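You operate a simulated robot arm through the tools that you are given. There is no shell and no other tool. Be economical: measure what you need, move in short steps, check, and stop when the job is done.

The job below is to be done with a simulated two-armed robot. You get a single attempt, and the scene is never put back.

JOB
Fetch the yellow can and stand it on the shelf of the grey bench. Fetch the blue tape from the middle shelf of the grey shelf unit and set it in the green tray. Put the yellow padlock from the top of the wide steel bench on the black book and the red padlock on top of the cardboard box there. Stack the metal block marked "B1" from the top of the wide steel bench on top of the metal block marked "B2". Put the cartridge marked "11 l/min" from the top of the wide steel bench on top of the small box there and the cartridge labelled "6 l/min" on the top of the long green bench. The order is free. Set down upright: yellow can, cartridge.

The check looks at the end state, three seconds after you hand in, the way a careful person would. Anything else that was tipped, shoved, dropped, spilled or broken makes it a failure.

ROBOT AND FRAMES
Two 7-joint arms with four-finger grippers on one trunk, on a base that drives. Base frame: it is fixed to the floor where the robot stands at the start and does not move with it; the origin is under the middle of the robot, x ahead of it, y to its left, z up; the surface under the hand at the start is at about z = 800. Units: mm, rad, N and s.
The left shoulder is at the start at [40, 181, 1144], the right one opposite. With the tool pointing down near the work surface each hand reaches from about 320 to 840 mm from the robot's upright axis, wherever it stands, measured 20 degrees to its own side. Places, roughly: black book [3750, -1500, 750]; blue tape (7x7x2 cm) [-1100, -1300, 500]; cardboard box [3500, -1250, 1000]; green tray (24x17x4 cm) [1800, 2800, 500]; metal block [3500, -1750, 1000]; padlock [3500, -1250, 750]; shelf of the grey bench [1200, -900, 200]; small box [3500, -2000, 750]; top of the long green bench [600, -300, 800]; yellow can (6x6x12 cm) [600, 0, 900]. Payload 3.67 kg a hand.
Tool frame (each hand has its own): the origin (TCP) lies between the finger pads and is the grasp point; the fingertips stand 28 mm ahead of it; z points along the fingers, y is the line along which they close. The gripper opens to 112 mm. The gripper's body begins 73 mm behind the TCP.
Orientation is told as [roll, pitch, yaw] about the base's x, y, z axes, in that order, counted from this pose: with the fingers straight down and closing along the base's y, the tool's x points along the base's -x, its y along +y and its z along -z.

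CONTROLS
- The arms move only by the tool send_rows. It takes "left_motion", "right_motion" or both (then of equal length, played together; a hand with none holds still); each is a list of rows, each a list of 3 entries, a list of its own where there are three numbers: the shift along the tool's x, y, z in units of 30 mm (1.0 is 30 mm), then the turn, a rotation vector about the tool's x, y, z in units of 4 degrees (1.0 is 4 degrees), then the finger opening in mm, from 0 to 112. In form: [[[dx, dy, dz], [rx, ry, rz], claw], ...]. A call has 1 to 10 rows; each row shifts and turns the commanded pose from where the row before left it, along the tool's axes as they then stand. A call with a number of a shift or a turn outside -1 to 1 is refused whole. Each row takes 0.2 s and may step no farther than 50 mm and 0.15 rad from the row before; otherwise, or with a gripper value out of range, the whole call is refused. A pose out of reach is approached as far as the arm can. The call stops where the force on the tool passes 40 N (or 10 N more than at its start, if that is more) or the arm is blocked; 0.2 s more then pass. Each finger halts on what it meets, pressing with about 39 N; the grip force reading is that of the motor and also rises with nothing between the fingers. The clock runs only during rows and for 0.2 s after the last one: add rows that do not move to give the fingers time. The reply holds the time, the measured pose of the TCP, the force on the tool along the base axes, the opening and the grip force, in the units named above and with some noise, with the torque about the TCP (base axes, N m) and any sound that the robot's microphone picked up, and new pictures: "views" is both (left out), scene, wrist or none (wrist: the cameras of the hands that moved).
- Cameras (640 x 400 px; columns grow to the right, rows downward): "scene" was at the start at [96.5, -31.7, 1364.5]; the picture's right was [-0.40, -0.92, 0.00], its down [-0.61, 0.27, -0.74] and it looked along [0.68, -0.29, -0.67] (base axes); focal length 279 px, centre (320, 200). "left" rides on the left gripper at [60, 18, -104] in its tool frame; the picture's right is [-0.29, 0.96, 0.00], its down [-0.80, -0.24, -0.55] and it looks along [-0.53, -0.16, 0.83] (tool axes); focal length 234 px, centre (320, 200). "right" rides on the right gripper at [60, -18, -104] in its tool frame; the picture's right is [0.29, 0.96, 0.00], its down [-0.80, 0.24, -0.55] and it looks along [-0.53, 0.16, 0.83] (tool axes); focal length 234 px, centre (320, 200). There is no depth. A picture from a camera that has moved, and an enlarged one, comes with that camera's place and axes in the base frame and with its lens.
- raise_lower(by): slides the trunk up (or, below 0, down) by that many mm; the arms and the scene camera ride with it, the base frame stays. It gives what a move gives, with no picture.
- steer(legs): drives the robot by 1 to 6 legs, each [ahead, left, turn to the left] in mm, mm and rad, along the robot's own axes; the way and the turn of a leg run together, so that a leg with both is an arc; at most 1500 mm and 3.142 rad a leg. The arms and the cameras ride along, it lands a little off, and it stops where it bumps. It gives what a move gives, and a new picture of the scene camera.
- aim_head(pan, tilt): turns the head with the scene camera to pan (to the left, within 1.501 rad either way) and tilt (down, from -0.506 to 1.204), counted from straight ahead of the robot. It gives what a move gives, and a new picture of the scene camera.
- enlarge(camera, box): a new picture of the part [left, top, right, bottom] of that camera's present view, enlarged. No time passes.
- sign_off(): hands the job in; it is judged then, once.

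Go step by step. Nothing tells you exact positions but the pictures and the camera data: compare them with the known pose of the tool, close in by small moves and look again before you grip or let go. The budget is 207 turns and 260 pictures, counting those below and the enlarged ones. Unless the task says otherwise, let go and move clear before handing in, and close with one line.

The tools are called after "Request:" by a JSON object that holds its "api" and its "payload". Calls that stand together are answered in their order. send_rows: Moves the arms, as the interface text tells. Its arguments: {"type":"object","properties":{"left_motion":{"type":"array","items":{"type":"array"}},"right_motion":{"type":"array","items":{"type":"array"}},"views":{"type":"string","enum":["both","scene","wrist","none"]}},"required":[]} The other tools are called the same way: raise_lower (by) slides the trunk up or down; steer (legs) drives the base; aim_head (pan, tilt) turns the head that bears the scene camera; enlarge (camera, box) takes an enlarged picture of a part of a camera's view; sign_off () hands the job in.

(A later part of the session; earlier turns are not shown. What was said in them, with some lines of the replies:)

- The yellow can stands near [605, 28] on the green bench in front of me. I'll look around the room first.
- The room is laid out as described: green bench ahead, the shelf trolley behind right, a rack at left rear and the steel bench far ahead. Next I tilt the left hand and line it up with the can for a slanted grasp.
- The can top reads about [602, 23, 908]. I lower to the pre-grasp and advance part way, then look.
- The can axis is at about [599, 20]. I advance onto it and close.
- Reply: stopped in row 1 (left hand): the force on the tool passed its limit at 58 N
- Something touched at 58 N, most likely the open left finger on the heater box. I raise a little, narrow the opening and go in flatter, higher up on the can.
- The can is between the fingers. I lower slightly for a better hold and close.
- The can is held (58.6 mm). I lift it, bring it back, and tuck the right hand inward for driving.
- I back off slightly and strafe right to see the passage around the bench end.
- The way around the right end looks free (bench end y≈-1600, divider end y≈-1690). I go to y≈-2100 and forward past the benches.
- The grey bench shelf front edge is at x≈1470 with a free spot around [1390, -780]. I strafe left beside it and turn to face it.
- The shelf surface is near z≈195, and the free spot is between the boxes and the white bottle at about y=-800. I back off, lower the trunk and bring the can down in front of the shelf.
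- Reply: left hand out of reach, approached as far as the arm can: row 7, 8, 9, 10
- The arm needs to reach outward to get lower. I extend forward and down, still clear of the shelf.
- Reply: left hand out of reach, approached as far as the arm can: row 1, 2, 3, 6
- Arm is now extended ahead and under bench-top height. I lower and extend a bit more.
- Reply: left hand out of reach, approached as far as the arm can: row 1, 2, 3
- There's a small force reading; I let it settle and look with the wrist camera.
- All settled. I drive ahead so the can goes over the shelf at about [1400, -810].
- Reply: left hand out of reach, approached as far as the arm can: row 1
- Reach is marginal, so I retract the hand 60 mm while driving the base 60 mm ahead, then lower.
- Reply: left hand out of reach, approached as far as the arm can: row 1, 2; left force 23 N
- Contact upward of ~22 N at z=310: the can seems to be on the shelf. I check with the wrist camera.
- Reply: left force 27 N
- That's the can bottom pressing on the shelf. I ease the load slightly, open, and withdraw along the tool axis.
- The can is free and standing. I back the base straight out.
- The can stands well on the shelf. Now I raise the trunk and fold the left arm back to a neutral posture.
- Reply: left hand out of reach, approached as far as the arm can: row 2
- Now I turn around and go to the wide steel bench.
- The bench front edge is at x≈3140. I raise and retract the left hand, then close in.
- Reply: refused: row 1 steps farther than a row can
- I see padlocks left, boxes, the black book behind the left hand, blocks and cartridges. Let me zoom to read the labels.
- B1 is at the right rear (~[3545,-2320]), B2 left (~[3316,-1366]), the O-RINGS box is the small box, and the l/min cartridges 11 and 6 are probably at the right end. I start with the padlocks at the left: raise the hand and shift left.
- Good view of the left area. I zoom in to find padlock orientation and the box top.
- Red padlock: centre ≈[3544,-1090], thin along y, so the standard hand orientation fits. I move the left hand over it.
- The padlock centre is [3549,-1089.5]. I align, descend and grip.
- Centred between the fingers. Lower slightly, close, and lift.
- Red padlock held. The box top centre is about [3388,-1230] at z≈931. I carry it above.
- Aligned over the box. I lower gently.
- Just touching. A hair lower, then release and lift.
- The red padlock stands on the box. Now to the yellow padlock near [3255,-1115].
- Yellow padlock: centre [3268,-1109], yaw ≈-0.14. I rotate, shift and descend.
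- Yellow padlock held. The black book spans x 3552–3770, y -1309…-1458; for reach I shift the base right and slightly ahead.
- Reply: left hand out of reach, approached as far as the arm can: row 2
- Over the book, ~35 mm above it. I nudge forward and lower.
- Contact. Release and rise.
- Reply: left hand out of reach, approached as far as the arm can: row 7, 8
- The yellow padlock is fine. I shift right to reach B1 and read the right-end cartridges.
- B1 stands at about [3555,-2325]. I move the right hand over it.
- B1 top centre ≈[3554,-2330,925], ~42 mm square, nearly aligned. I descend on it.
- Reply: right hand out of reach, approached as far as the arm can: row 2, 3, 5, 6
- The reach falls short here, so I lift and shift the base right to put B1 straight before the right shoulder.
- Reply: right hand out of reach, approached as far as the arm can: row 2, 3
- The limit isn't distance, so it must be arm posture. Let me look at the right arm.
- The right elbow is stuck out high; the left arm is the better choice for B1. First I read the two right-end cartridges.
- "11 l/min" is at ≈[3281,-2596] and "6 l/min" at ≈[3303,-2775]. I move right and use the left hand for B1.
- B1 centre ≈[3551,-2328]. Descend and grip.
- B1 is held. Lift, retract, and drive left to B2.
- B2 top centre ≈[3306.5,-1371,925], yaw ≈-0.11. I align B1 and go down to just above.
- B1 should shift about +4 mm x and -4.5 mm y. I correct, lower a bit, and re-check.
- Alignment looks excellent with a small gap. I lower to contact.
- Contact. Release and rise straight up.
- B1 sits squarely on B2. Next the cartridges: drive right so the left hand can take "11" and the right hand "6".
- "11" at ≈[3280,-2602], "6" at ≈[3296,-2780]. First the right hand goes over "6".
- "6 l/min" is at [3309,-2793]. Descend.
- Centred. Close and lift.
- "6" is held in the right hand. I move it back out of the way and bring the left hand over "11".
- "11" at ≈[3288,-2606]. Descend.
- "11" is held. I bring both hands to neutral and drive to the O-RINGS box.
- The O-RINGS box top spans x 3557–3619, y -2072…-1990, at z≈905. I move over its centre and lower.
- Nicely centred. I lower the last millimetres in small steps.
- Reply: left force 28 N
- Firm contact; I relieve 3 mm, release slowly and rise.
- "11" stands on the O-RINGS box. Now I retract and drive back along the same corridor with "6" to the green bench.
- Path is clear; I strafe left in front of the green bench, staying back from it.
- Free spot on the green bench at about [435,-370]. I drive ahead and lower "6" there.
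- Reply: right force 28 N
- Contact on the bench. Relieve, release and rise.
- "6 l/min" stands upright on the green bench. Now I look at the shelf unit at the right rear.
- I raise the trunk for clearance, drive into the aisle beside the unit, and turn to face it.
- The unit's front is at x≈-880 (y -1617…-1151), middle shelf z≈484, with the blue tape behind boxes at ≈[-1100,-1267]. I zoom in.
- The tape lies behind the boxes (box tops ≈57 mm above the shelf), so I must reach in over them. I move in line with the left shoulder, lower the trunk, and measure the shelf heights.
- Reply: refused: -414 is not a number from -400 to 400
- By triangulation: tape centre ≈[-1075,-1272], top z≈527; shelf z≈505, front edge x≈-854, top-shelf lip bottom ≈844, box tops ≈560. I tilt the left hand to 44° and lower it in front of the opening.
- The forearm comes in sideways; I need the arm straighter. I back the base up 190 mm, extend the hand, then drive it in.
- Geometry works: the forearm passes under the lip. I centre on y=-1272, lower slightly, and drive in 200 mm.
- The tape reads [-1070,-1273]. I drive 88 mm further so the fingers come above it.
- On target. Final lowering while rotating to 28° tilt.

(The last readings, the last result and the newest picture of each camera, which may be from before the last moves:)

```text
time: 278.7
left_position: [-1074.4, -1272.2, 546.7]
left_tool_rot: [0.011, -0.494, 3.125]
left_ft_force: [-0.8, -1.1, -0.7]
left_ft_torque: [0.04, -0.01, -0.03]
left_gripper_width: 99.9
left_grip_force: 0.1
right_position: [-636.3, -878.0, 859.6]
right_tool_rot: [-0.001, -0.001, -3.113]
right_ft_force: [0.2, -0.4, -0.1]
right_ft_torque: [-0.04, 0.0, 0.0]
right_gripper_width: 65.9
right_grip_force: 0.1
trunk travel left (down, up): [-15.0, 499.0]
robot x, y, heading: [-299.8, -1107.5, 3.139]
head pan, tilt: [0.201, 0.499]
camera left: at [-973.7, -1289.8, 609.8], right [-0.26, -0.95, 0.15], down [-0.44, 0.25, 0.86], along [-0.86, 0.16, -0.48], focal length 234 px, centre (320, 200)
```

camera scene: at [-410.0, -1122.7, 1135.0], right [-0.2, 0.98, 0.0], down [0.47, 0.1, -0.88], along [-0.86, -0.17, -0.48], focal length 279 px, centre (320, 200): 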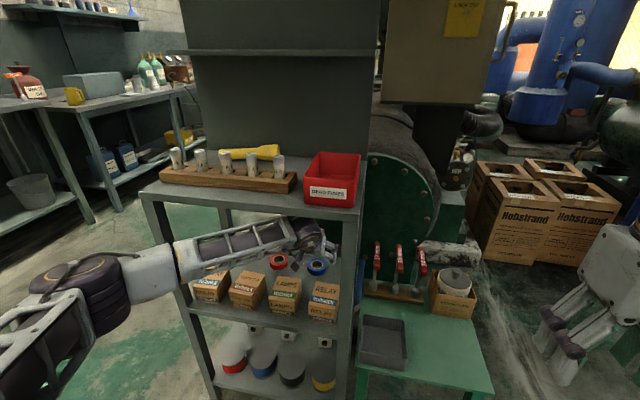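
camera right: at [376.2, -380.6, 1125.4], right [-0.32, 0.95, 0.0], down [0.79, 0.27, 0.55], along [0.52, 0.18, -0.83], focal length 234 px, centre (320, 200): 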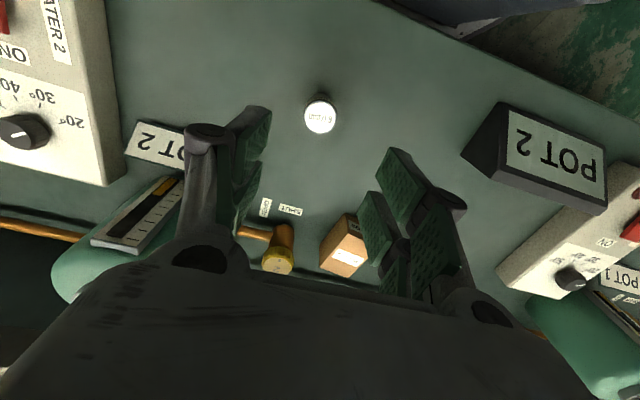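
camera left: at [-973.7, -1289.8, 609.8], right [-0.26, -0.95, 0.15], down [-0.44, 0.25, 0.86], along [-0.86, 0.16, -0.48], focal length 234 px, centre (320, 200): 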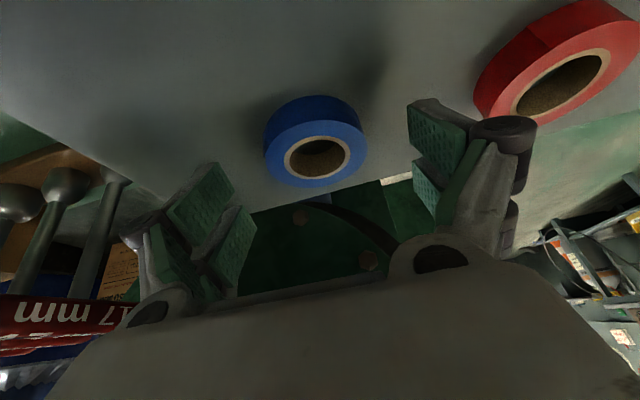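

Request:
{"api": "send_rows", "payload": {"left_motion": [[[0.11, 0.05, 0.21], [0, 0, 0], 100], [[0, 0, 0], [0, 0, 0], 50], [[0, 0, 0], [0, 0, 0], 50], [[0, 0, 0], [0, 0, 0], 50], [[0, 0, 0], [0, 0, 0], 50]], "views": "wrist"}}

```text
time: 279.9
left_position: [-1075.6, -1271.9, 539.0]
left_tool_rot: [0.012, -0.496, 3.122]
left_ft_force: [0.1, -0.1, 0.7]
left_ft_torque: [0.01, -0.01, -0.01]
left_gripper_width: 58.4
left_grip_force: 38.2
right_position: [-637.1, -879.1, 857.9]
right_tool_rot: [-0.001, -0.002, -3.114]
right_ft_force: [-0.6, 0.4, 0.6]
right_ft_torque: [-0.01, 0.01, -0.03]
right_gripper_width: 66.1
right_grip_force: 0.0
trunk travel left (down, up): [-15.0, 499.0]
robot x, y, heading: [-298.3, -1105.0, 3.142]
head pan, tilt: [0.201, 0.499]
camera left: at [-973.8, -1291.2, 602.6], right [-0.26, -0.95, 0.15], down [-0.44, 0.25, 0.86], along [-0.86, 0.16, -0.48], focal length 234 px, centre (320, 200)
```

left: 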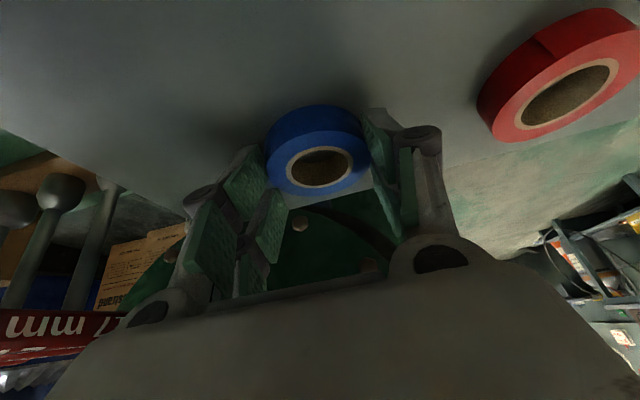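

The fingers grip ~15 mm past the tape centre. I open, shift back 14 mm, and regrip.

Request:
{"api": "send_rows", "payload": {"left_motion": [[[0, 0, 0], [0, 0, 0], 90], [[0, 0, 0], [0, 0, 0], 90], [[0.41, 0, -0.22], [0, 0, 0], 90], [[0, 0, 0], [0, 0, 0], 50], [[0, 0, 0], [0, 0, 0], 50], [[0, 0, 0], [0, 0, 0], 50], [[0, 0, 0], [0, 0, 0], 50]], "views": "wrist"}}

```text
time: 281.5
left_position: [-1059.8, -1272.2, 539.0]
left_tool_rot: [0.013, -0.495, 3.124]
left_ft_force: [-1.0, -0.2, 3.6]
left_ft_torque: [0.05, 0.08, 0.02]
left_gripper_width: 50.0
left_grip_force: 0.1
right_position: [-638.4, -878.9, 858.1]
right_tool_rot: [0.0, 0.002, -3.113]
right_ft_force: [-0.8, 0.6, -0.6]
right_ft_torque: [0.01, 0.0, -0.02]
right_gripper_width: 65.7
right_grip_force: 0.1
trunk travel left (down, up): [-15.0, 499.0]
robot x, y, heading: [-305.8, -1106.5, 3.142]
head pan, tilt: [0.201, 0.499]
camera left: at [-960.4, -1292.2, 603.2], right [-0.26, -0.95, 0.15], down [-0.43, 0.25, 0.86], along [-0.86, 0.16, -0.48], focal length 234 px, centre (320, 200)
```

left: 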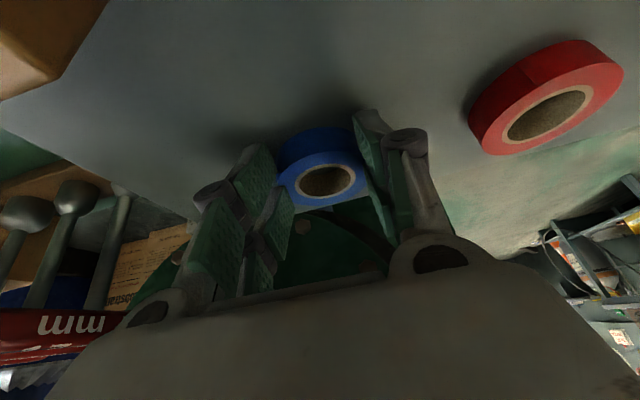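

Triangulating the close views, the tape actually sits lower and further: centre ≈[-1100,-1273], top z≈507 (shelf ≈485). I open, advance, and lower again.

Request:
{"api": "send_rows", "payload": {"left_motion": [[[-0.09, 0, -0.18], [0, 0, 0], 96], [[0, 0, 0], [0, 0, 0], 96], [[0, 0, 0], [0, 0, 0], 96], [[-0.85, 0, 0.45], [0, 0, 0], 96], [[0.1, 0, 0.2], [0, 0, 0], 96], [[0, 0, 0], [0, 0, 0], 96]], "views": "both"}}

```text
time: 282.9
left_position: [-1089.3, -1274.1, 540.0]
left_tool_rot: [0.011, -0.495, 3.124]
left_ft_force: [0.0, 0.4, -0.4]
left_ft_torque: [-0.01, 0.03, 0.04]
left_gripper_width: 95.7
left_grip_force: 0.1
right_position: [-639.5, -878.7, 859.0]
right_tool_rot: [0.0, 0.001, -3.114]
right_ft_force: [-0.3, 0.1, -0.4]
right_ft_torque: [0.02, 0.01, 0.02]
right_gripper_width: 66.1
right_grip_force: 0.1
trunk travel left (down, up): [-15.0, 499.0]
robot x, y, heading: [-301.6, -1106.9, 3.144]
head pan, tilt: [0.201, 0.499]
camera scene: at [-410.2, -1122.7, 1135.0], right [-0.2, 0.98, 0.0], down [0.47, 0.1, -0.88], along [-0.86, -0.17, -0.48], focal length 279 px, centre (320, 200)
camera left: at [-988.9, -1291.4, 603.0], right [-0.26, -0.95, 0.15], down [-0.44, 0.25, 0.86], along [-0.86, 0.16, -0.48], focal length 234 px, centre (320, 200)
```

scene: 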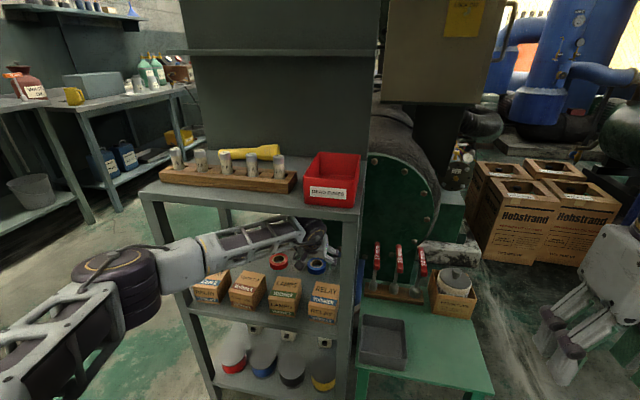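
left: 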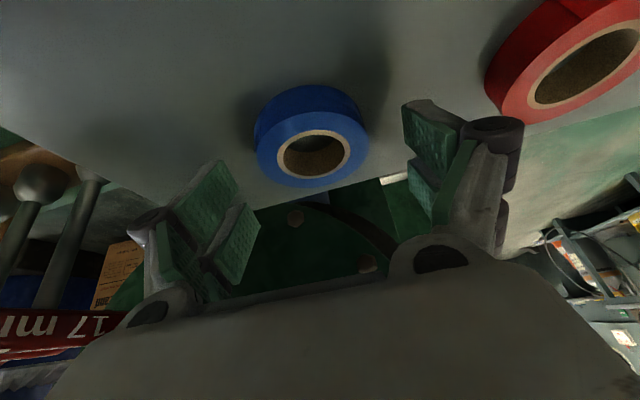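

The evidence (first grip at a 58 mm chord, none further back) puts the tape centre near x≈-1103, right under the present finger line. I lower with force watch.

Request:
{"api": "send_rows", "payload": {"left_motion": [[[0.16, 0, 0.29], [0, 0, 0], 96], [[0.12, 0, 0.22], [0, 0, 0], 96], [[0, 0, 0], [0, 0, 0], 96]], "views": "wrist"}}

```text
time: 283.7
left_position: [-1090.0, -1272.8, 525.2]
left_tool_rot: [0.011, -0.502, 3.127]
left_ft_force: [-5.7, 0.0, 13.8]
left_ft_torque: [0.8, -0.03, 0.3]
left_gripper_width: 97.9
left_grip_force: 1.6
right_position: [-636.2, -878.6, 860.2]
right_tool_rot: [0.002, -0.003, -3.114]
right_ft_force: [-0.2, 0.0, 0.3]
right_ft_torque: [-0.02, 0.03, 0.02]
right_gripper_width: 66.0
right_grip_force: 0.1
trunk travel left (down, up): [-15.0, 499.0]
robot x, y, heading: [-301.7, -1107.4, 3.142]
head pan, tilt: [0.201, 0.499]
camera left: at [-988.7, -1291.4, 588.9], right [-0.26, -0.95, 0.15], down [-0.43, 0.25, 0.87], along [-0.86, 0.16, -0.48], focal length 234 px, centre (320, 200)
```

left: 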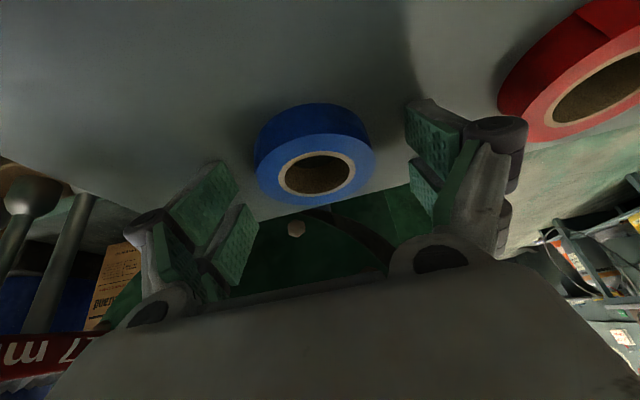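

The tips touched the shelf (z≈497), so the tape is ~59 mm wide and its centre is about 8 mm nearer. I raise 3 mm, shift back 8 mm and close.

Request:
{"api": "send_rows", "payload": {"left_motion": [[[-0.05, 0, -0.09], [0, 0, 0], 96], [[0.235, 0, -0.127], [0, 0, 0], 96], [[0, 0, 0], [0, 0, 0], 45], [[0, 0, 0], [0, 0, 0], 45], [[0, 0, 0], [0, 0, 0], 45], [[0, 0, 0], [0, 0, 0], 45]], "views": "wrist"}}

```text
time: 284.7
left_position: [-1082.7, -1265.2, 534.2]
left_tool_rot: [-0.004, -0.508, 3.119]
left_ft_force: [2.6, 2.6, 17.0]
left_ft_torque: [-0.27, -0.21, 0.15]
left_gripper_width: 59.0
left_grip_force: 40.1
right_position: [-635.9, -877.4, 859.2]
right_tool_rot: [0.001, -0.002, -3.116]
right_ft_force: [0.3, 0.4, -0.1]
right_ft_torque: [0.02, 0.0, -0.02]
right_gripper_width: 65.9
right_grip_force: 0.1
trunk travel left (down, up): [-15.0, 499.0]
robot x, y, heading: [-301.6, -1105.8, 3.136]
head pan, tilt: [0.201, 0.499]
stopped in row 5 (left hand): the force on the tool passed its limit at 48 N (the readings are from after the stop); the commanded pose is now the measured one
camera left: at [-981.7, -1284.6, 596.6], right [-0.27, -0.95, 0.14], down [-0.42, 0.25, 0.87], along [-0.86, 0.18, -0.47], focal length 234 px, centre (320, 200)
```

left: 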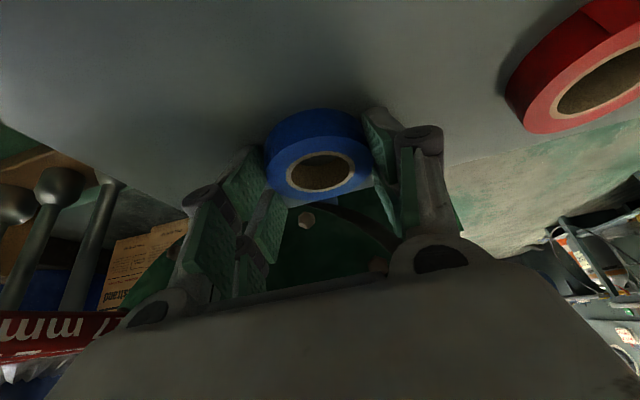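

The tape is gripped (59 mm). I lift it, tilting slightly, to clear boxes below and the shelf above.

Request:
{"api": "send_rows", "payload": {"left_motion": [[[-0.3, 0, -0.53], [0, 0, 0], 45], [[-0.32, 0, -0.52], [0, -1, 0], 45], [[-0.35, 0, -0.5], [0, -1, 0], 45], [[-0.38, 0, -0.48], [0, -1, 0], 45], [[0, 0, 0], [0, 0, 0], 45]], "views": "both"}}

```text
time: 285.9
left_position: [-1084.3, -1264.5, 602.8]
left_tool_rot: [0.001, -0.712, 3.122]
left_ft_force: [-0.1, -0.2, -0.8]
left_ft_torque: [0.0, 0.01, 0.0]
left_gripper_width: 59.0
left_grip_force: 39.0
right_position: [-636.9, -876.4, 858.3]
right_tool_rot: [-0.002, -0.001, -3.117]
right_ft_force: [-0.5, 0.3, 0.1]
right_ft_torque: [0.03, 0.0, -0.03]
right_gripper_width: 65.6
right_grip_force: 0.1
trunk travel left (down, up): [-15.0, 499.0]
robot x, y, heading: [-303.9, -1103.4, 3.138]
head pan, tilt: [0.201, 0.499]
camera scene: at [-409.7, -1122.2, 1135.0], right [-0.2, 0.98, 0.0], down [0.47, 0.09, -0.88], along [-0.86, -0.17, -0.48], focal length 279 px, centre (320, 200)
camera left: at [-972.4, -1284.5, 642.9], right [-0.24, -0.95, 0.19], down [-0.24, 0.24, 0.94], along [-0.94, 0.18, -0.28], focal length 234 px, centre (320, 200)
```

scene: 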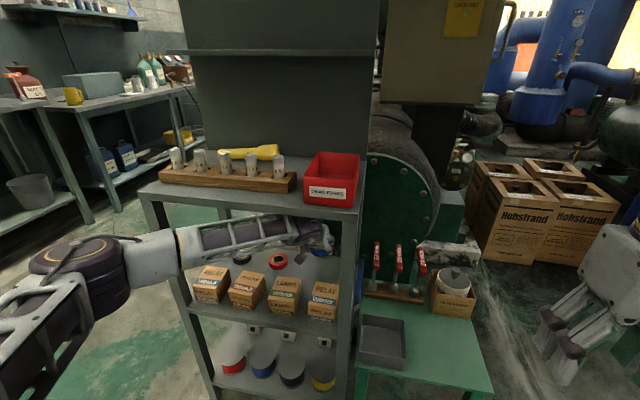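
left: 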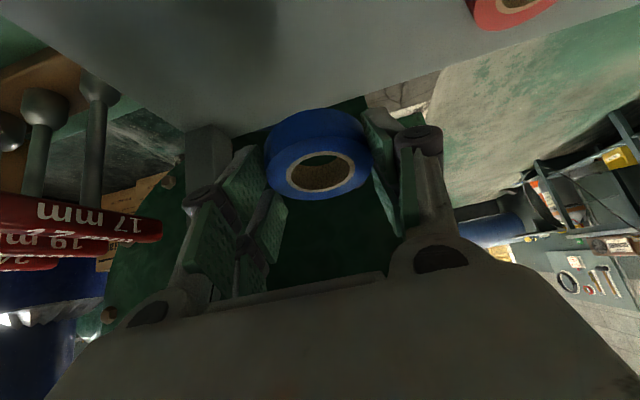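

Clear on both sides. I back straight out of the shelf.

Request:
{"api": "steer", "payload": {"legs": [[-265, 0, 0.003]]}}

Request:
{"api": "send_rows", "payload": {"left_motion": [[[0.76, 0, -0.65], [0, 0, 0], 45], [[0.76, 0, -0.65], [0, 0, 0], 45], [[0.76, 0, -0.65], [0, 0, 0], 45], [[0.76, 0, -0.65], [0, 0, 0], 45], [[0.76, 0, -0.65], [0, 0, 0], 45]], "views": "scene"}}

```text
time: 287.9
left_position: [-818.0, -1263.9, 603.9]
left_tool_rot: [0.001, -0.712, 3.115]
left_ft_force: [1.1, 0.3, 0.1]
left_ft_torque: [-0.01, -0.04, -0.01]
left_gripper_width: 58.9
left_grip_force: 38.7
right_position: [-368.8, -877.2, 859.3]
right_tool_rot: [0.001, 0.0, -3.119]
right_ft_force: [1.0, 1.2, 0.3]
right_ft_torque: [0.0, 0.09, 0.03]
right_gripper_width: 66.0
right_grip_force: 0.0
trunk travel left (down, up): [-15.0, 499.0]
robot x, y, heading: [-33.7, -1107.6, 3.133]
head pan, tilt: [0.201, 0.499]
camera scene: at [-142.3, -1122.8, 1135.1], right [-0.19, 0.98, 0.0], down [0.47, 0.09, -0.88], along [-0.86, -0.17, -0.48], focal length 279 px, centre (320, 200)
```

scene: 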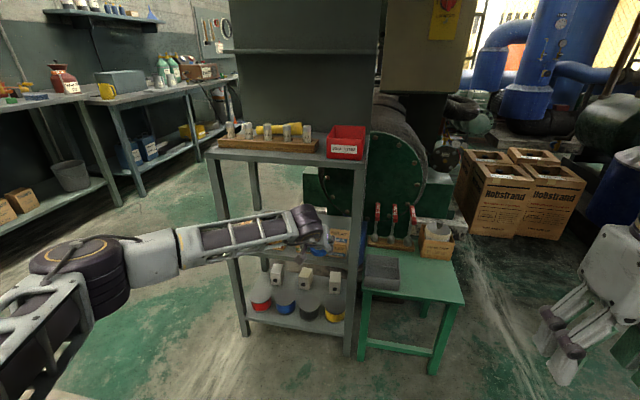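

```text
time: 289.1
left_position: [-670.0, -1266.4, 604.1]
left_tool_rot: [0.0, -0.713, 3.118]
left_ft_force: [-0.6, -1.3, -1.0]
left_ft_torque: [0.0, -0.01, 0.0]
left_gripper_width: 58.8
left_grip_force: 39.5
right_position: [-369.5, -878.1, 858.9]
right_tool_rot: [0.0, 0.0, -3.117]
right_ft_force: [-0.3, -0.9, 0.6]
right_ft_torque: [-0.01, 0.03, 0.01]
right_gripper_width: 66.1
right_grip_force: 0.0
trunk travel left (down, up): [-15.0, 499.0]
robot x, y, heading: [-32.9, -1106.0, 3.134]
head pan, tilt: [0.201, 0.499]
camera scene: at [-142.9, -1122.9, 1135.0], right [-0.19, 0.98, 0.0], down [0.47, 0.09, -0.88], along [-0.86, -0.17, -0.48], focal length 279 px, centre (320, 200)
```

scene: 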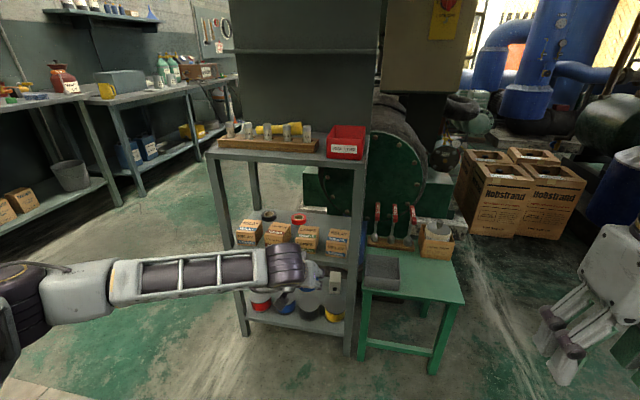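

The tape is out. I raise the trunk, back slightly from the shelf side, and head for the left rack.

Request:
{"api": "raise_lower", "payload": {"by": 390}}

Request:
{"api": "send_rows", "payload": {"left_motion": [[[0.76, 0, -0.65], [0, 0, 0], 45], [[0.76, 0, -0.65], [0, 0, 0], 45], [[0.76, 0, -0.65], [0, 0, 0], 45], [[0.76, 0, -0.65], [0, 0, 0], 45], [[0.76, 0, -0.65], [0, 0, 0], 45], [[0, 0, -0.5], [0, 0, 0], 45]], "views": "none"}}

Request:
{"api": "steer", "payload": {"legs": [[140, 0, 0], [0, 0, -1.565]]}}

Request:
{"api": "aim_head", "payload": {"pan": -0.3, "tilt": 0.4}}

```text
time: 292.8
left_position: [-670.5, -1266.3, 994.4]
left_tool_rot: [0.001, -0.711, 3.117]
left_ft_force: [0.7, 0.1, -1.0]
left_ft_torque: [-0.03, 0.01, -0.01]
left_gripper_width: 58.6
left_grip_force: 38.7
right_position: [-371.0, -877.5, 1247.9]
right_tool_rot: [0.0, -0.001, -3.117]
right_ft_force: [-0.9, 0.4, 0.2]
right_ft_torque: [0.03, 0.04, 0.01]
right_gripper_width: 66.1
right_grip_force: 0.1
trunk travel left (down, up): [-405.0, 109.0]
robot x, y, heading: [-37.5, -1108.0, 3.137]
head pan, tilt: [0.201, 0.499]
```

```text
time: 294.2
left_position: [-509.3, -1268.8, 1003.6]
left_tool_rot: [0.0, -0.712, 3.118]
left_ft_force: [0.4, -0.6, 0.3]
left_ft_torque: [0.02, -0.02, -0.04]
left_gripper_width: 58.8
left_grip_force: 39.3
right_position: [-370.8, -876.7, 1247.5]
right_tool_rot: [0.0, 0.001, -3.117]
right_ft_force: [0.0, 0.7, -0.5]
right_ft_torque: [0.01, 0.03, -0.01]
right_gripper_width: 66.2
right_grip_force: 0.1
trunk travel left (down, up): [-405.0, 109.0]
robot x, y, heading: [-33.9, -1103.6, 3.134]
head pan, tilt: [0.201, 0.499]
```

```text
time: 299.7
left_position: [-344.6, -633.9, 1004.0]
left_tool_rot: [0.0, -0.71, 1.565]
left_ft_force: [0.0, -0.7, -0.2]
left_ft_torque: [-0.02, 0.0, -0.02]
left_gripper_width: 58.2
left_grip_force: 39.2
right_position: [50.1, -764.8, 1247.7]
right_tool_rot: [0.001, 0.001, 1.613]
right_ft_force: [0.0, 0.7, -0.1]
right_ft_torque: [0.01, -0.01, 0.02]
right_gripper_width: 66.3
right_grip_force: 0.0
trunk travel left (down, up): [-405.0, 109.0]
robot x, y, heading: [-169.8, -1107.3, 1.585]
head pan, tilt: [0.201, 0.499]
camera scene: at [-192.7, -995.3, 1524.5], right [0.98, 0.21, 0.0], down [0.1, -0.47, -0.88], along [-0.19, 0.86, -0.48], focal length 279 px, centre (320, 200)
```

scene: 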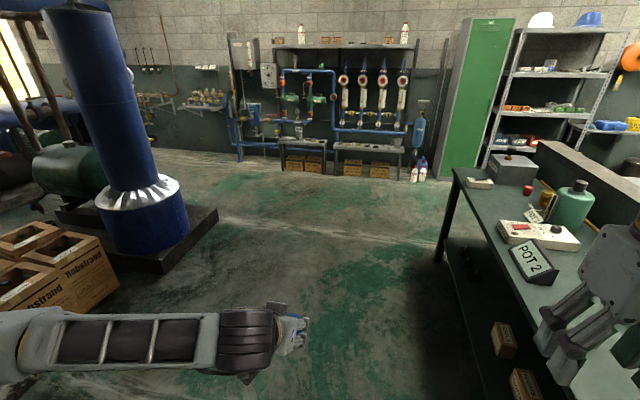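

```text
time: 300.7
left_position: [-345.0, -632.8, 1004.3]
left_tool_rot: [-0.002, -0.71, 1.566]
left_ft_force: [0.6, 0.6, 0.3]
left_ft_torque: [-0.02, 0.01, -0.03]
left_gripper_width: 58.5
left_grip_force: 39.1
right_position: [49.4, -765.1, 1249.1]
right_tool_rot: [0.002, 0.0, 1.611]
right_ft_force: [0.2, 0.0, 0.4]
right_ft_torque: [0.01, 0.0, 0.01]
right_gripper_width: 66.0
right_grip_force: 0.0
trunk travel left (down, up): [-405.0, 109.0]
robot x, y, heading: [-169.1, -1103.3, 1.584]
head pan, tilt: [-0.3, 0.4]
camera scene: at [-147.3, -995.3, 1533.7], right [0.96, -0.28, 0.0], down [-0.11, -0.37, -0.92], along [0.26, 0.88, -0.39], focal length 279 px, centre (320, 200)
```

scene: 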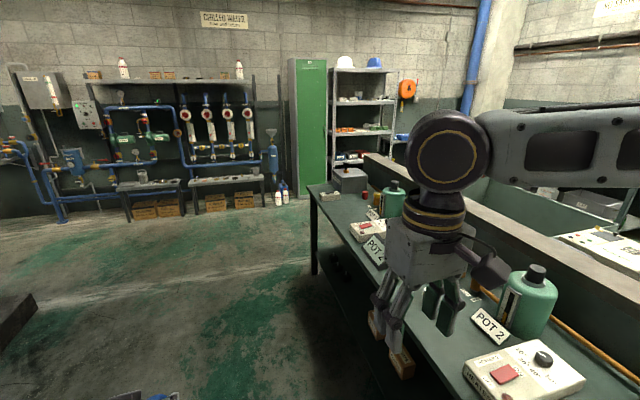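

Free corridor. I drive ahead along the bench toward the rack corner.

Request:
{"api": "steer", "payload": {"legs": [[1400, 0, -0.014], [1350, 0, 0]]}}

Request:
{"api": "aim_head", "payload": {"pan": -0.8, "tilt": 0.5}}

```text
time: 314.4
left_position: [-347.0, 2118.4, 1004.0]
left_tool_rot: [0.001, -0.712, 1.559]
left_ft_force: [0.2, -0.1, -0.5]
left_ft_torque: [-0.02, 0.01, 0.01]
left_gripper_width: 58.7
left_grip_force: 38.9
right_position: [45.6, 1984.0, 1248.1]
right_tool_rot: [0.0, 0.001, 1.607]
right_ft_force: [-0.1, -0.1, -0.2]
right_ft_torque: [0.0, -0.01, -0.01]
right_gripper_width: 65.9
right_grip_force: 0.0
trunk travel left (down, up): [-405.0, 109.0]
robot x, y, heading: [-181.5, 1644.9, 1.578]
head pan, tilt: [-0.3, 0.4]
camera scene: at [-153.9, 1754.9, 1533.7], right [0.96, -0.29, 0.0], down [-0.11, -0.37, -0.92], along [0.27, 0.88, -0.39], focal length 279 px, centre (320, 200)
```

scene: 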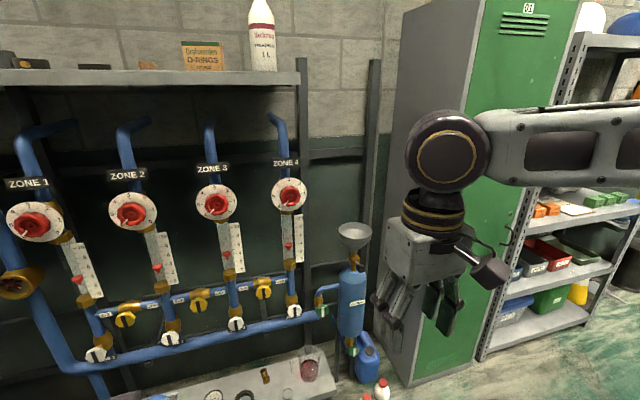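

```text
time: 315.3
left_position: [-349.7, 2117.9, 1004.1]
left_tool_rot: [-0.001, -0.711, 1.556]
left_ft_force: [1.7, -0.2, 0.0]
left_ft_torque: [0.01, -0.04, -0.05]
left_gripper_width: 58.7
left_grip_force: 38.6
right_position: [44.7, 1982.7, 1249.3]
right_tool_rot: [0.0, 0.001, 1.605]
right_ft_force: [-0.6, -0.3, 0.9]
right_ft_torque: [0.0, -0.02, 0.03]
right_gripper_width: 65.7
right_grip_force: 0.0
trunk travel left (down, up): [-405.0, 109.0]
robot x, y, heading: [-177.7, 1642.8, 1.578]
head pan, tilt: [-0.799, 0.499]
camera scene: at [-116.0, 1730.1, 1524.6], right [0.7, -0.71, 0.0], down [-0.34, -0.34, -0.88], along [0.63, 0.62, -0.48], focal length 279 px, centre (320, 200)
```

scene: 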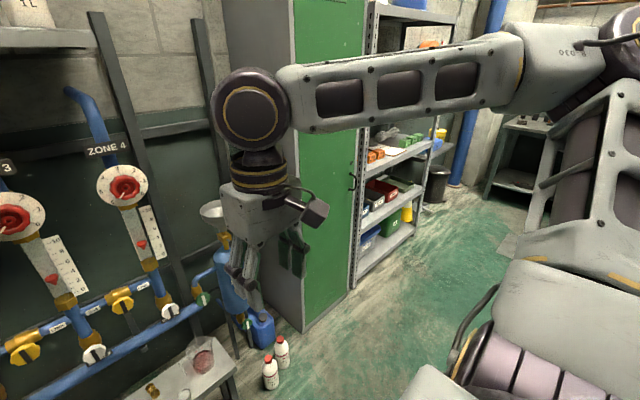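

The rack stands at x≈1100–2000, front y≈2560. I strafe right in front of it.

Request:
{"api": "steer", "payload": {"legs": [[0, -1450, -0.008]]}}

Request:
{"api": "aim_head", "payload": {"pan": -0.2, "tilt": 0.65}}

```text
time: 322.9
left_position: [1128.9, 2118.7, 1003.0]
left_tool_rot: [-0.001, -0.71, 1.543]
left_ft_force: [-0.1, 0.4, 0.0]
left_ft_torque: [0.03, -0.04, -0.01]
left_gripper_width: 58.5
left_grip_force: 38.5
right_position: [1520.2, 1975.4, 1248.8]
right_tool_rot: [-0.002, 0.0, 1.588]
right_ft_force: [0.4, -0.2, 0.1]
right_ft_torque: [0.0, 0.03, -0.02]
right_gripper_width: 66.1
right_grip_force: 0.1
trunk travel left (down, up): [-405.0, 109.0]
robot x, y, heading: [1282.5, 1640.7, 1.556]
head pan, tilt: [-0.799, 0.499]
camera scene: at [1354.8, 1725.4, 1524.6], right [0.69, -0.72, 0.0], down [-0.35, -0.33, -0.88], along [0.64, 0.6, -0.48], focal length 279 px, centre (320, 200)
```

scene: 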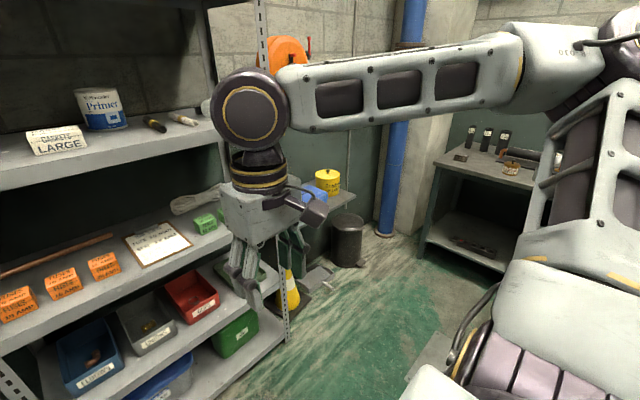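

```text
time: 323.9
left_position: [1129.0, 2117.8, 1004.4]
left_tool_rot: [0.001, -0.711, 1.542]
left_ft_force: [0.1, 1.0, -0.7]
left_ft_torque: [0.0, 0.0, 0.01]
left_gripper_width: 58.3
left_grip_force: 38.6
right_position: [1519.7, 1976.7, 1248.9]
right_tool_rot: [0.0, 0.0, 1.589]
right_ft_force: [-1.0, -0.3, 0.5]
right_ft_torque: [0.0, -0.02, -0.01]
right_gripper_width: 66.0
right_grip_force: 0.0
trunk travel left (down, up): [-405.0, 109.0]
robot x, y, heading: [1285.0, 1641.5, 1.562]
head pan, tilt: [-0.201, 0.649]
camera scene: at [1307.3, 1747.5, 1511.2], right [0.98, -0.21, 0.0], down [-0.13, -0.59, -0.8], along [0.17, 0.78, -0.6], focal length 279 px, centre (320, 200)
```

scene: 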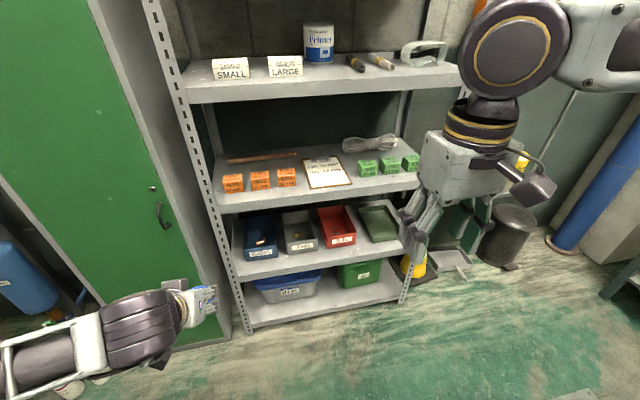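

The green tray is on the third shelf (z≈420), centre ≈[1893,2850]; clearance above to ≈815. I strafe right to line up and lower the trunk.

Request:
{"api": "steer", "payload": {"legs": [[80, -770, 0.01]]}}

Request:
{"api": "raise_lower", "payload": {"by": -400}}

Request:
{"api": "aim_head", "payload": {"pan": 0.15, "tilt": 0.55}}

```text
time: 328.1
left_position: [1893.4, 2192.4, 1003.8]
left_tool_rot: [0.0, -0.711, 1.558]
left_ft_force: [-0.1, 0.5, 0.2]
left_ft_torque: [-0.03, -0.01, 0.02]
left_gripper_width: 58.4
left_grip_force: 38.8
right_position: [2287.0, 2056.6, 1248.5]
right_tool_rot: [0.0, 0.001, 1.602]
right_ft_force: [0.1, -0.1, -0.1]
right_ft_torque: [0.02, -0.02, 0.01]
right_gripper_width: 66.3
right_grip_force: 0.1
trunk travel left (down, up): [-405.0, 109.0]
robot x, y, heading: [2061.4, 1718.6, 1.573]
head pan, tilt: [-0.201, 0.649]
camera scene: at [2076.9, 1824.7, 1511.2], right [0.98, -0.2, 0.0], down [-0.12, -0.59, -0.8], along [0.16, 0.78, -0.6], focal length 279 px, centre (320, 200)
```

scene: 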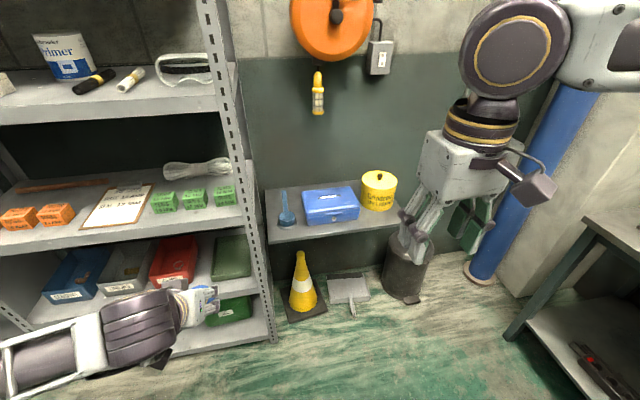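

```text
time: 331.9
left_position: [1893.3, 2193.0, 604.5]
left_tool_rot: [0.001, -0.71, 1.554]
left_ft_force: [-0.1, 0.0, 0.6]
left_ft_torque: [-0.01, -0.01, 0.0]
left_gripper_width: 58.4
left_grip_force: 38.6
right_position: [2287.5, 2056.4, 848.9]
right_tool_rot: [0.001, 0.0, 1.602]
right_ft_force: [-0.3, 1.0, -0.2]
right_ft_torque: [0.02, 0.05, 0.01]
right_gripper_width: 66.1
right_grip_force: 0.0
trunk travel left (down, up): [-5.0, 509.0]
robot x, y, heading: [2058.9, 1720.7, 1.576]
head pan, tilt: [-0.201, 0.649]
```

```text
time: 332.8
left_position: [1894.3, 2193.1, 605.8]
left_tool_rot: [-0.001, -0.71, 1.554]
left_ft_force: [-0.7, -0.4, 0.1]
left_ft_torque: [-0.01, -0.01, 0.01]
left_gripper_width: 58.4
left_grip_force: 38.8
right_position: [2288.3, 2056.1, 848.8]
right_tool_rot: [0.0, 0.0, 1.602]
right_ft_force: [0.8, 0.5, 0.2]
right_ft_torque: [0.03, 0.02, -0.03]
right_gripper_width: 65.8
right_grip_force: 0.0
trunk travel left (down, up): [-5.0, 509.0]
robot x, y, heading: [2060.8, 1720.8, 1.574]
head pan, tilt: [0.15, 0.55]
camera scene: at [2046.7, 1828.3, 1121.0], right [0.99, 0.15, 0.0], down [0.08, -0.52, -0.85], along [-0.13, 0.84, -0.52], focal length 279 px, centre (320, 200)
```

scene: 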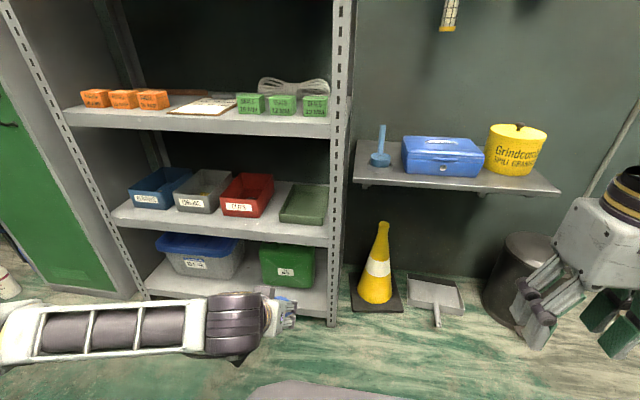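

Tray refined: x 1782–1935, y≈2640–2900, centre ≈[1855,2770]; shelf z≈485, upper lip ≈847. I extend the hand in front of the rack.

Request:
{"api": "send_rows", "payload": {"left_motion": [[[-0.758, 0.12, 0.652], [0, 0, 0], 45], [[-0.758, 0.12, 0.652], [0, 0, 0], 45], [[-0.758, 0.12, 0.652], [0, 0, 0], 45], [[-0.758, 0.12, 0.652], [0, 0, 0], 45], [[-0.758, 0.12, 0.652], [0, 0, 0], 45], [[-0.758, 0.12, 0.652], [0, 0, 0], 45], [[-0.758, 0.12, 0.652], [0, 0, 0], 45], [[-0.758, 0.12, 0.652], [0, 0, 0], 45], [[-0.758, 0.12, 0.652], [0, 0, 0], 45], [[-0.758, 0.12, 0.652], [0, 0, 0], 45]], "views": "both"}}

```text
time: 335.0
left_position: [1861.5, 2495.3, 603.0]
left_tool_rot: [0.003, -0.709, 1.555]
left_ft_force: [0.7, -0.3, -0.5]
left_ft_torque: [0.0, 0.0, 0.03]
left_gripper_width: 58.5
left_grip_force: 39.5
right_position: [2287.6, 2056.4, 850.1]
right_tool_rot: [0.001, -0.001, 1.605]
right_ft_force: [0.5, 0.4, 0.8]
right_ft_torque: [0.0, 0.0, 0.01]
right_gripper_width: 65.8
right_grip_force: 0.1
trunk travel left (down, up): [-5.0, 509.0]
robot x, y, heading: [2060.6, 1717.1, 1.571]
head pan, tilt: [0.15, 0.55]
camera scene: at [2046.7, 1828.6, 1121.0], right [0.99, 0.15, 0.0], down [0.08, -0.52, -0.85], along [-0.13, 0.84, -0.52], focal length 279 px, centre (320, 200)
camera left: at [1841.2, 2382.0, 643.9], right [-0.95, 0.23, 0.19], down [0.24, 0.24, 0.94], along [0.17, 0.94, -0.29], focal length 234 px, centre (320, 200)
```

scene: 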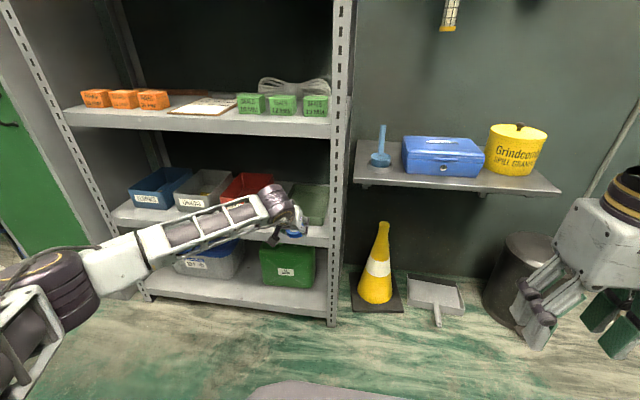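
left: 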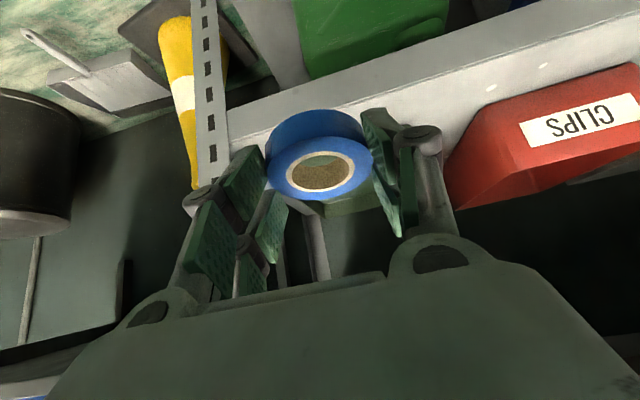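

Alignment good. I drive in 250 mm.

Request:
{"api": "steer", "payload": {"legs": [[250, 0, 0]]}}

Request:
{"api": "enlarge", "payload": {"camera": "left", "box": [0, 0, 640, 400]}}

```text
time: 336.8
left_position: [1865.0, 2740.3, 602.6]
left_tool_rot: [0.0, -0.71, 1.549]
left_ft_force: [0.2, 0.7, -0.3]
left_ft_torque: [0.01, -0.01, 0.0]
left_gripper_width: 58.3
left_grip_force: 39.6
right_position: [2290.2, 2299.7, 849.2]
right_tool_rot: [-0.001, 0.002, 1.595]
right_ft_force: [0.5, 0.3, -0.2]
right_ft_torque: [-0.06, -0.02, 0.02]
right_gripper_width: 66.0
right_grip_force: 0.1
trunk travel left (down, up): [-5.0, 509.0]
robot x, y, heading: [2059.3, 1962.4, 1.575]
head pan, tilt: [0.15, 0.55]
camera scene: at [2047.0, 2073.8, 1120.9], right [0.99, 0.15, 0.0], down [0.08, -0.52, -0.85], along [-0.13, 0.84, -0.52], focal length 279 px, centre (320, 200)
```

scene: 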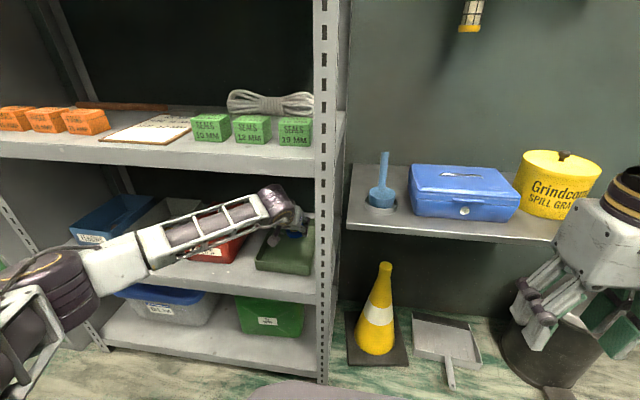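

```text
1.00 times, centred on (320, 200) of left (not enlarged: the box is as wide or as high as the picture)
camera zoom: at [1844.9, 2627.8, 643.7], right [-0.95, 0.24, 0.19], down [0.24, 0.24, 0.94], along [0.18, 0.94, -0.29], focal length 234 px, centre (320, 200)
```

zoom: 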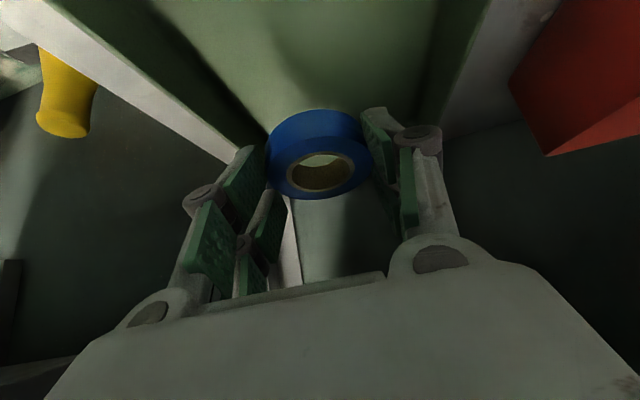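

Tape is over the tray. I shift 10 mm left and lower while levelling.

Request:
{"api": "send_rows", "payload": {"left_motion": [[[0.48, 0.11, 0.6], [0, 1, 0], 45], [[0.44, 0.11, 0.62], [0, 1, 0], 45], [[0.35, 0.11, 0.55], [0, 1, 0], 45], [[0, 0, 0], [0, 0, 0], 45]], "views": "both"}}

```text
time: 337.8
left_position: [1856.6, 2740.4, 539.3]
left_tool_rot: [-0.001, -0.504, 1.548]
left_ft_force: [1.3, 2.3, 6.6]
left_ft_torque: [-0.04, -0.14, 0.07]
left_gripper_width: 58.3
left_grip_force: 38.9
right_position: [2289.4, 2299.3, 848.9]
right_tool_rot: [-0.001, 0.001, 1.597]
right_ft_force: [-0.4, 0.7, 0.6]
right_ft_torque: [0.0, 0.0, 0.0]
right_gripper_width: 66.1
right_grip_force: 0.1
trunk travel left (down, up): [-5.0, 509.0]
robot x, y, heading: [2055.3, 1961.6, 1.567]
head pan, tilt: [0.15, 0.55]
camera scene: at [2047.1, 2072.2, 1121.1], right [0.99, 0.15, 0.0], down [0.08, -0.52, -0.85], along [-0.13, 0.84, -0.52], focal length 279 px, centre (320, 200)
camera left: at [1834.7, 2640.1, 603.4], right [-0.95, 0.27, 0.14], down [0.25, 0.43, 0.87], along [0.18, 0.86, -0.47], focal length 234 px, centre (320, 200)
```

scene: 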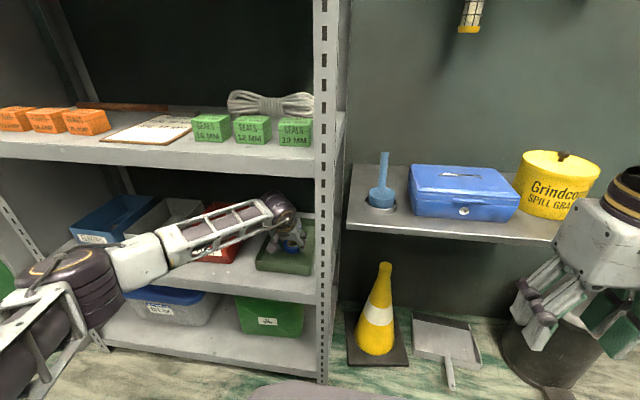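
left: 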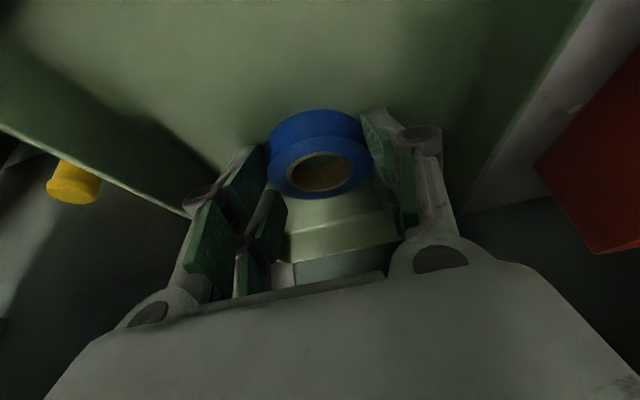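

Contact felt at z=539. I check it is on the tray floor.

Request:
{"api": "enlarge", "payload": {"camera": "scene", "box": [230, 180, 340, 290]}}

Request:
{"api": "send_rows", "payload": {"left_motion": [[[0.05, 0, 0.09], [0, 0, 0], 45], [[0, 0, 0], [0, 0, 0], 45]], "views": "none"}}

```text
3.64 times, centred on (285, 235) of scene
camera zoom: at [2047.1, 2072.2, 1121.1], right [0.99, 0.15, 0.0], down [0.08, -0.52, -0.85], along [-0.13, 0.84, -0.52], focal length 1014 px, centre (447, 73)
```

zoom: 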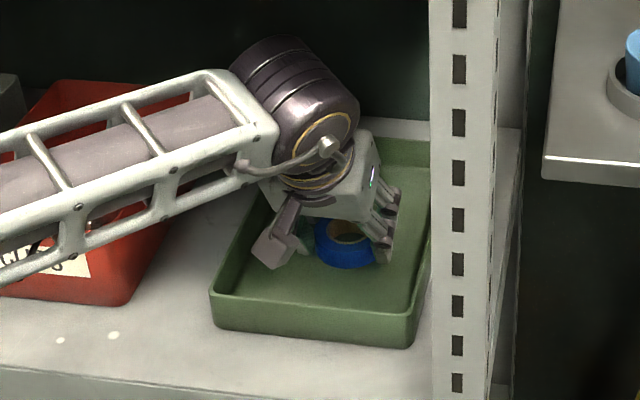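

```text
time: 338.4
left_position: [1855.0, 2742.0, 540.8]
left_tool_rot: [-0.001, -0.509, 1.552]
left_ft_force: [-2.5, 1.5, 22.8]
left_ft_torque: [-0.24, -0.15, -0.03]
left_gripper_width: 58.4
left_grip_force: 38.7
right_position: [2289.3, 2297.6, 849.2]
right_tool_rot: [0.0, -0.001, 1.598]
right_ft_force: [-0.4, -0.8, 0.4]
right_ft_torque: [-0.01, 0.01, 0.03]
right_gripper_width: 65.9
right_grip_force: 0.1
trunk travel left (down, up): [-5.0, 509.0]
robot x, y, heading: [2061.1, 1963.5, 1.568]
head pan, tilt: [0.15, 0.55]
```

The tape is flat inside the tray. Release, rise, and back out.

Request:
{"api": "send_rows", "payload": {"left_motion": [[[-0.05, 0, -0.09], [0, 0, 0], 50], [[0, 0, 0], [0, 0, 0], 80], [[0, 0, 0], [0, 0, 0], 80], [[-0.33, 0, -0.6], [0, 0, 0], 80], [[-0.35, 0, -0.6], [0, -1, 0], 80], [[-0.38, 0, -0.58], [0, -1, 0], 80], [[-0.1, 0, -0.15], [0, -1, 0], 80], [[0, 0, 0], [0, 0, 0], 80]], "views": "wrist"}}

Request:
{"api": "steer", "payload": {"legs": [[-300, 0, 0]]}}

Request:
{"api": "enlarge", "payload": {"camera": "scene", "box": [220, 150, 360, 290]}}

```text
time: 340.2
left_position: [1855.7, 2740.8, 605.8]
left_tool_rot: [0.0, -0.711, 1.549]
left_ft_force: [0.4, 0.2, -0.5]
left_ft_torque: [0.04, 0.03, -0.01]
left_gripper_width: 79.9
left_grip_force: 0.0
right_position: [2289.1, 2299.5, 849.7]
right_tool_rot: [-0.001, 0.0, 1.597]
right_ft_force: [0.3, 0.7, 0.2]
right_ft_torque: [0.01, -0.01, 0.0]
right_gripper_width: 65.9
right_grip_force: 0.1
trunk travel left (down, up): [-5.0, 509.0]
robot x, y, heading: [2056.2, 1961.3, 1.569]
head pan, tilt: [0.15, 0.55]
camera left: at [1834.3, 2628.8, 647.2], right [-0.95, 0.24, 0.19], down [0.25, 0.24, 0.94], along [0.18, 0.94, -0.28], focal length 234 px, centre (320, 200)
```

left: 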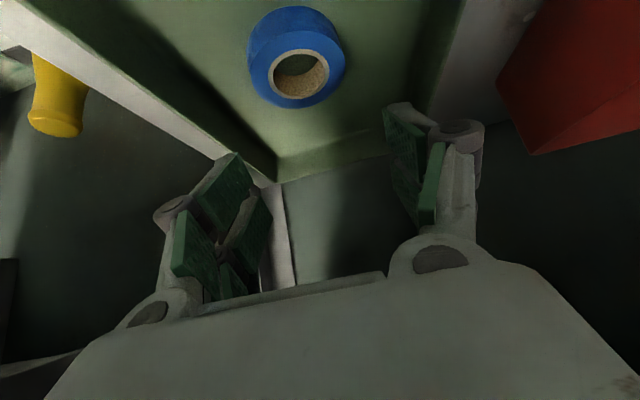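

```text
time: 342.3
left_position: [1852.5, 2437.6, 607.3]
left_tool_rot: [0.001, -0.712, 1.556]
left_ft_force: [0.2, 0.1, -2.3]
left_ft_torque: [0.01, 0.0, 0.01]
left_gripper_width: 79.9
left_grip_force: 0.0
right_position: [2288.9, 1997.3, 849.7]
right_tool_rot: [-0.001, -0.001, 1.601]
right_ft_force: [0.2, -1.0, 0.8]
right_ft_torque: [0.04, -0.02, 0.0]
right_gripper_width: 65.8
right_grip_force: 0.1
trunk travel left (down, up): [-5.0, 509.0]
robot x, y, heading: [2057.4, 1657.6, 1.574]
head pan, tilt: [0.15, 0.55]
camera scene: at [2046.6, 1768.9, 1121.1], right [0.99, 0.15, 0.0], down [0.08, -0.52, -0.85], along [-0.13, 0.84, -0.52], focal length 279 px, centre (320, 200)
```

scene: 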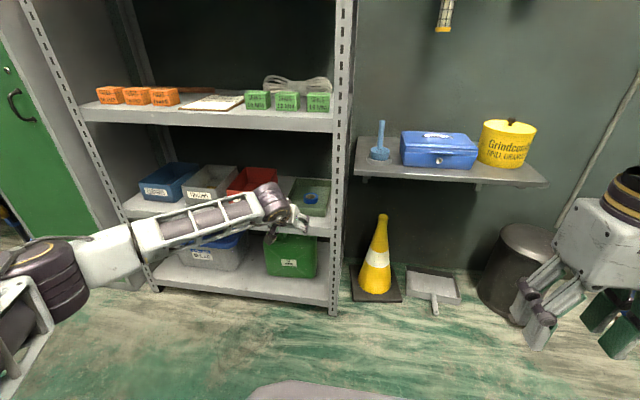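

```text
2.86 times, centred on (290, 220) of scene
camera zoom: at [2046.6, 1768.9, 1121.1], right [0.99, 0.15, 0.0], down [0.08, -0.52, -0.85], along [-0.13, 0.84, -0.52], focal length 796 px, centre (406, 143)
```

zoom: 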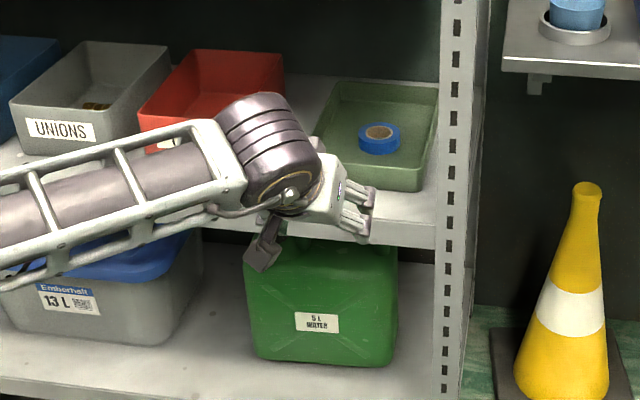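

The tape lies flat in the green tray, the hands are empty and clear, and every placement was checked in the pictures. I am handing in.

Request:
{"api": "sign_off", "payload": {}}

```text
The job is handed in.
```

All the items are where the job asked for them, the can and both cartridges are standing upright, and both hands are empty and clear.
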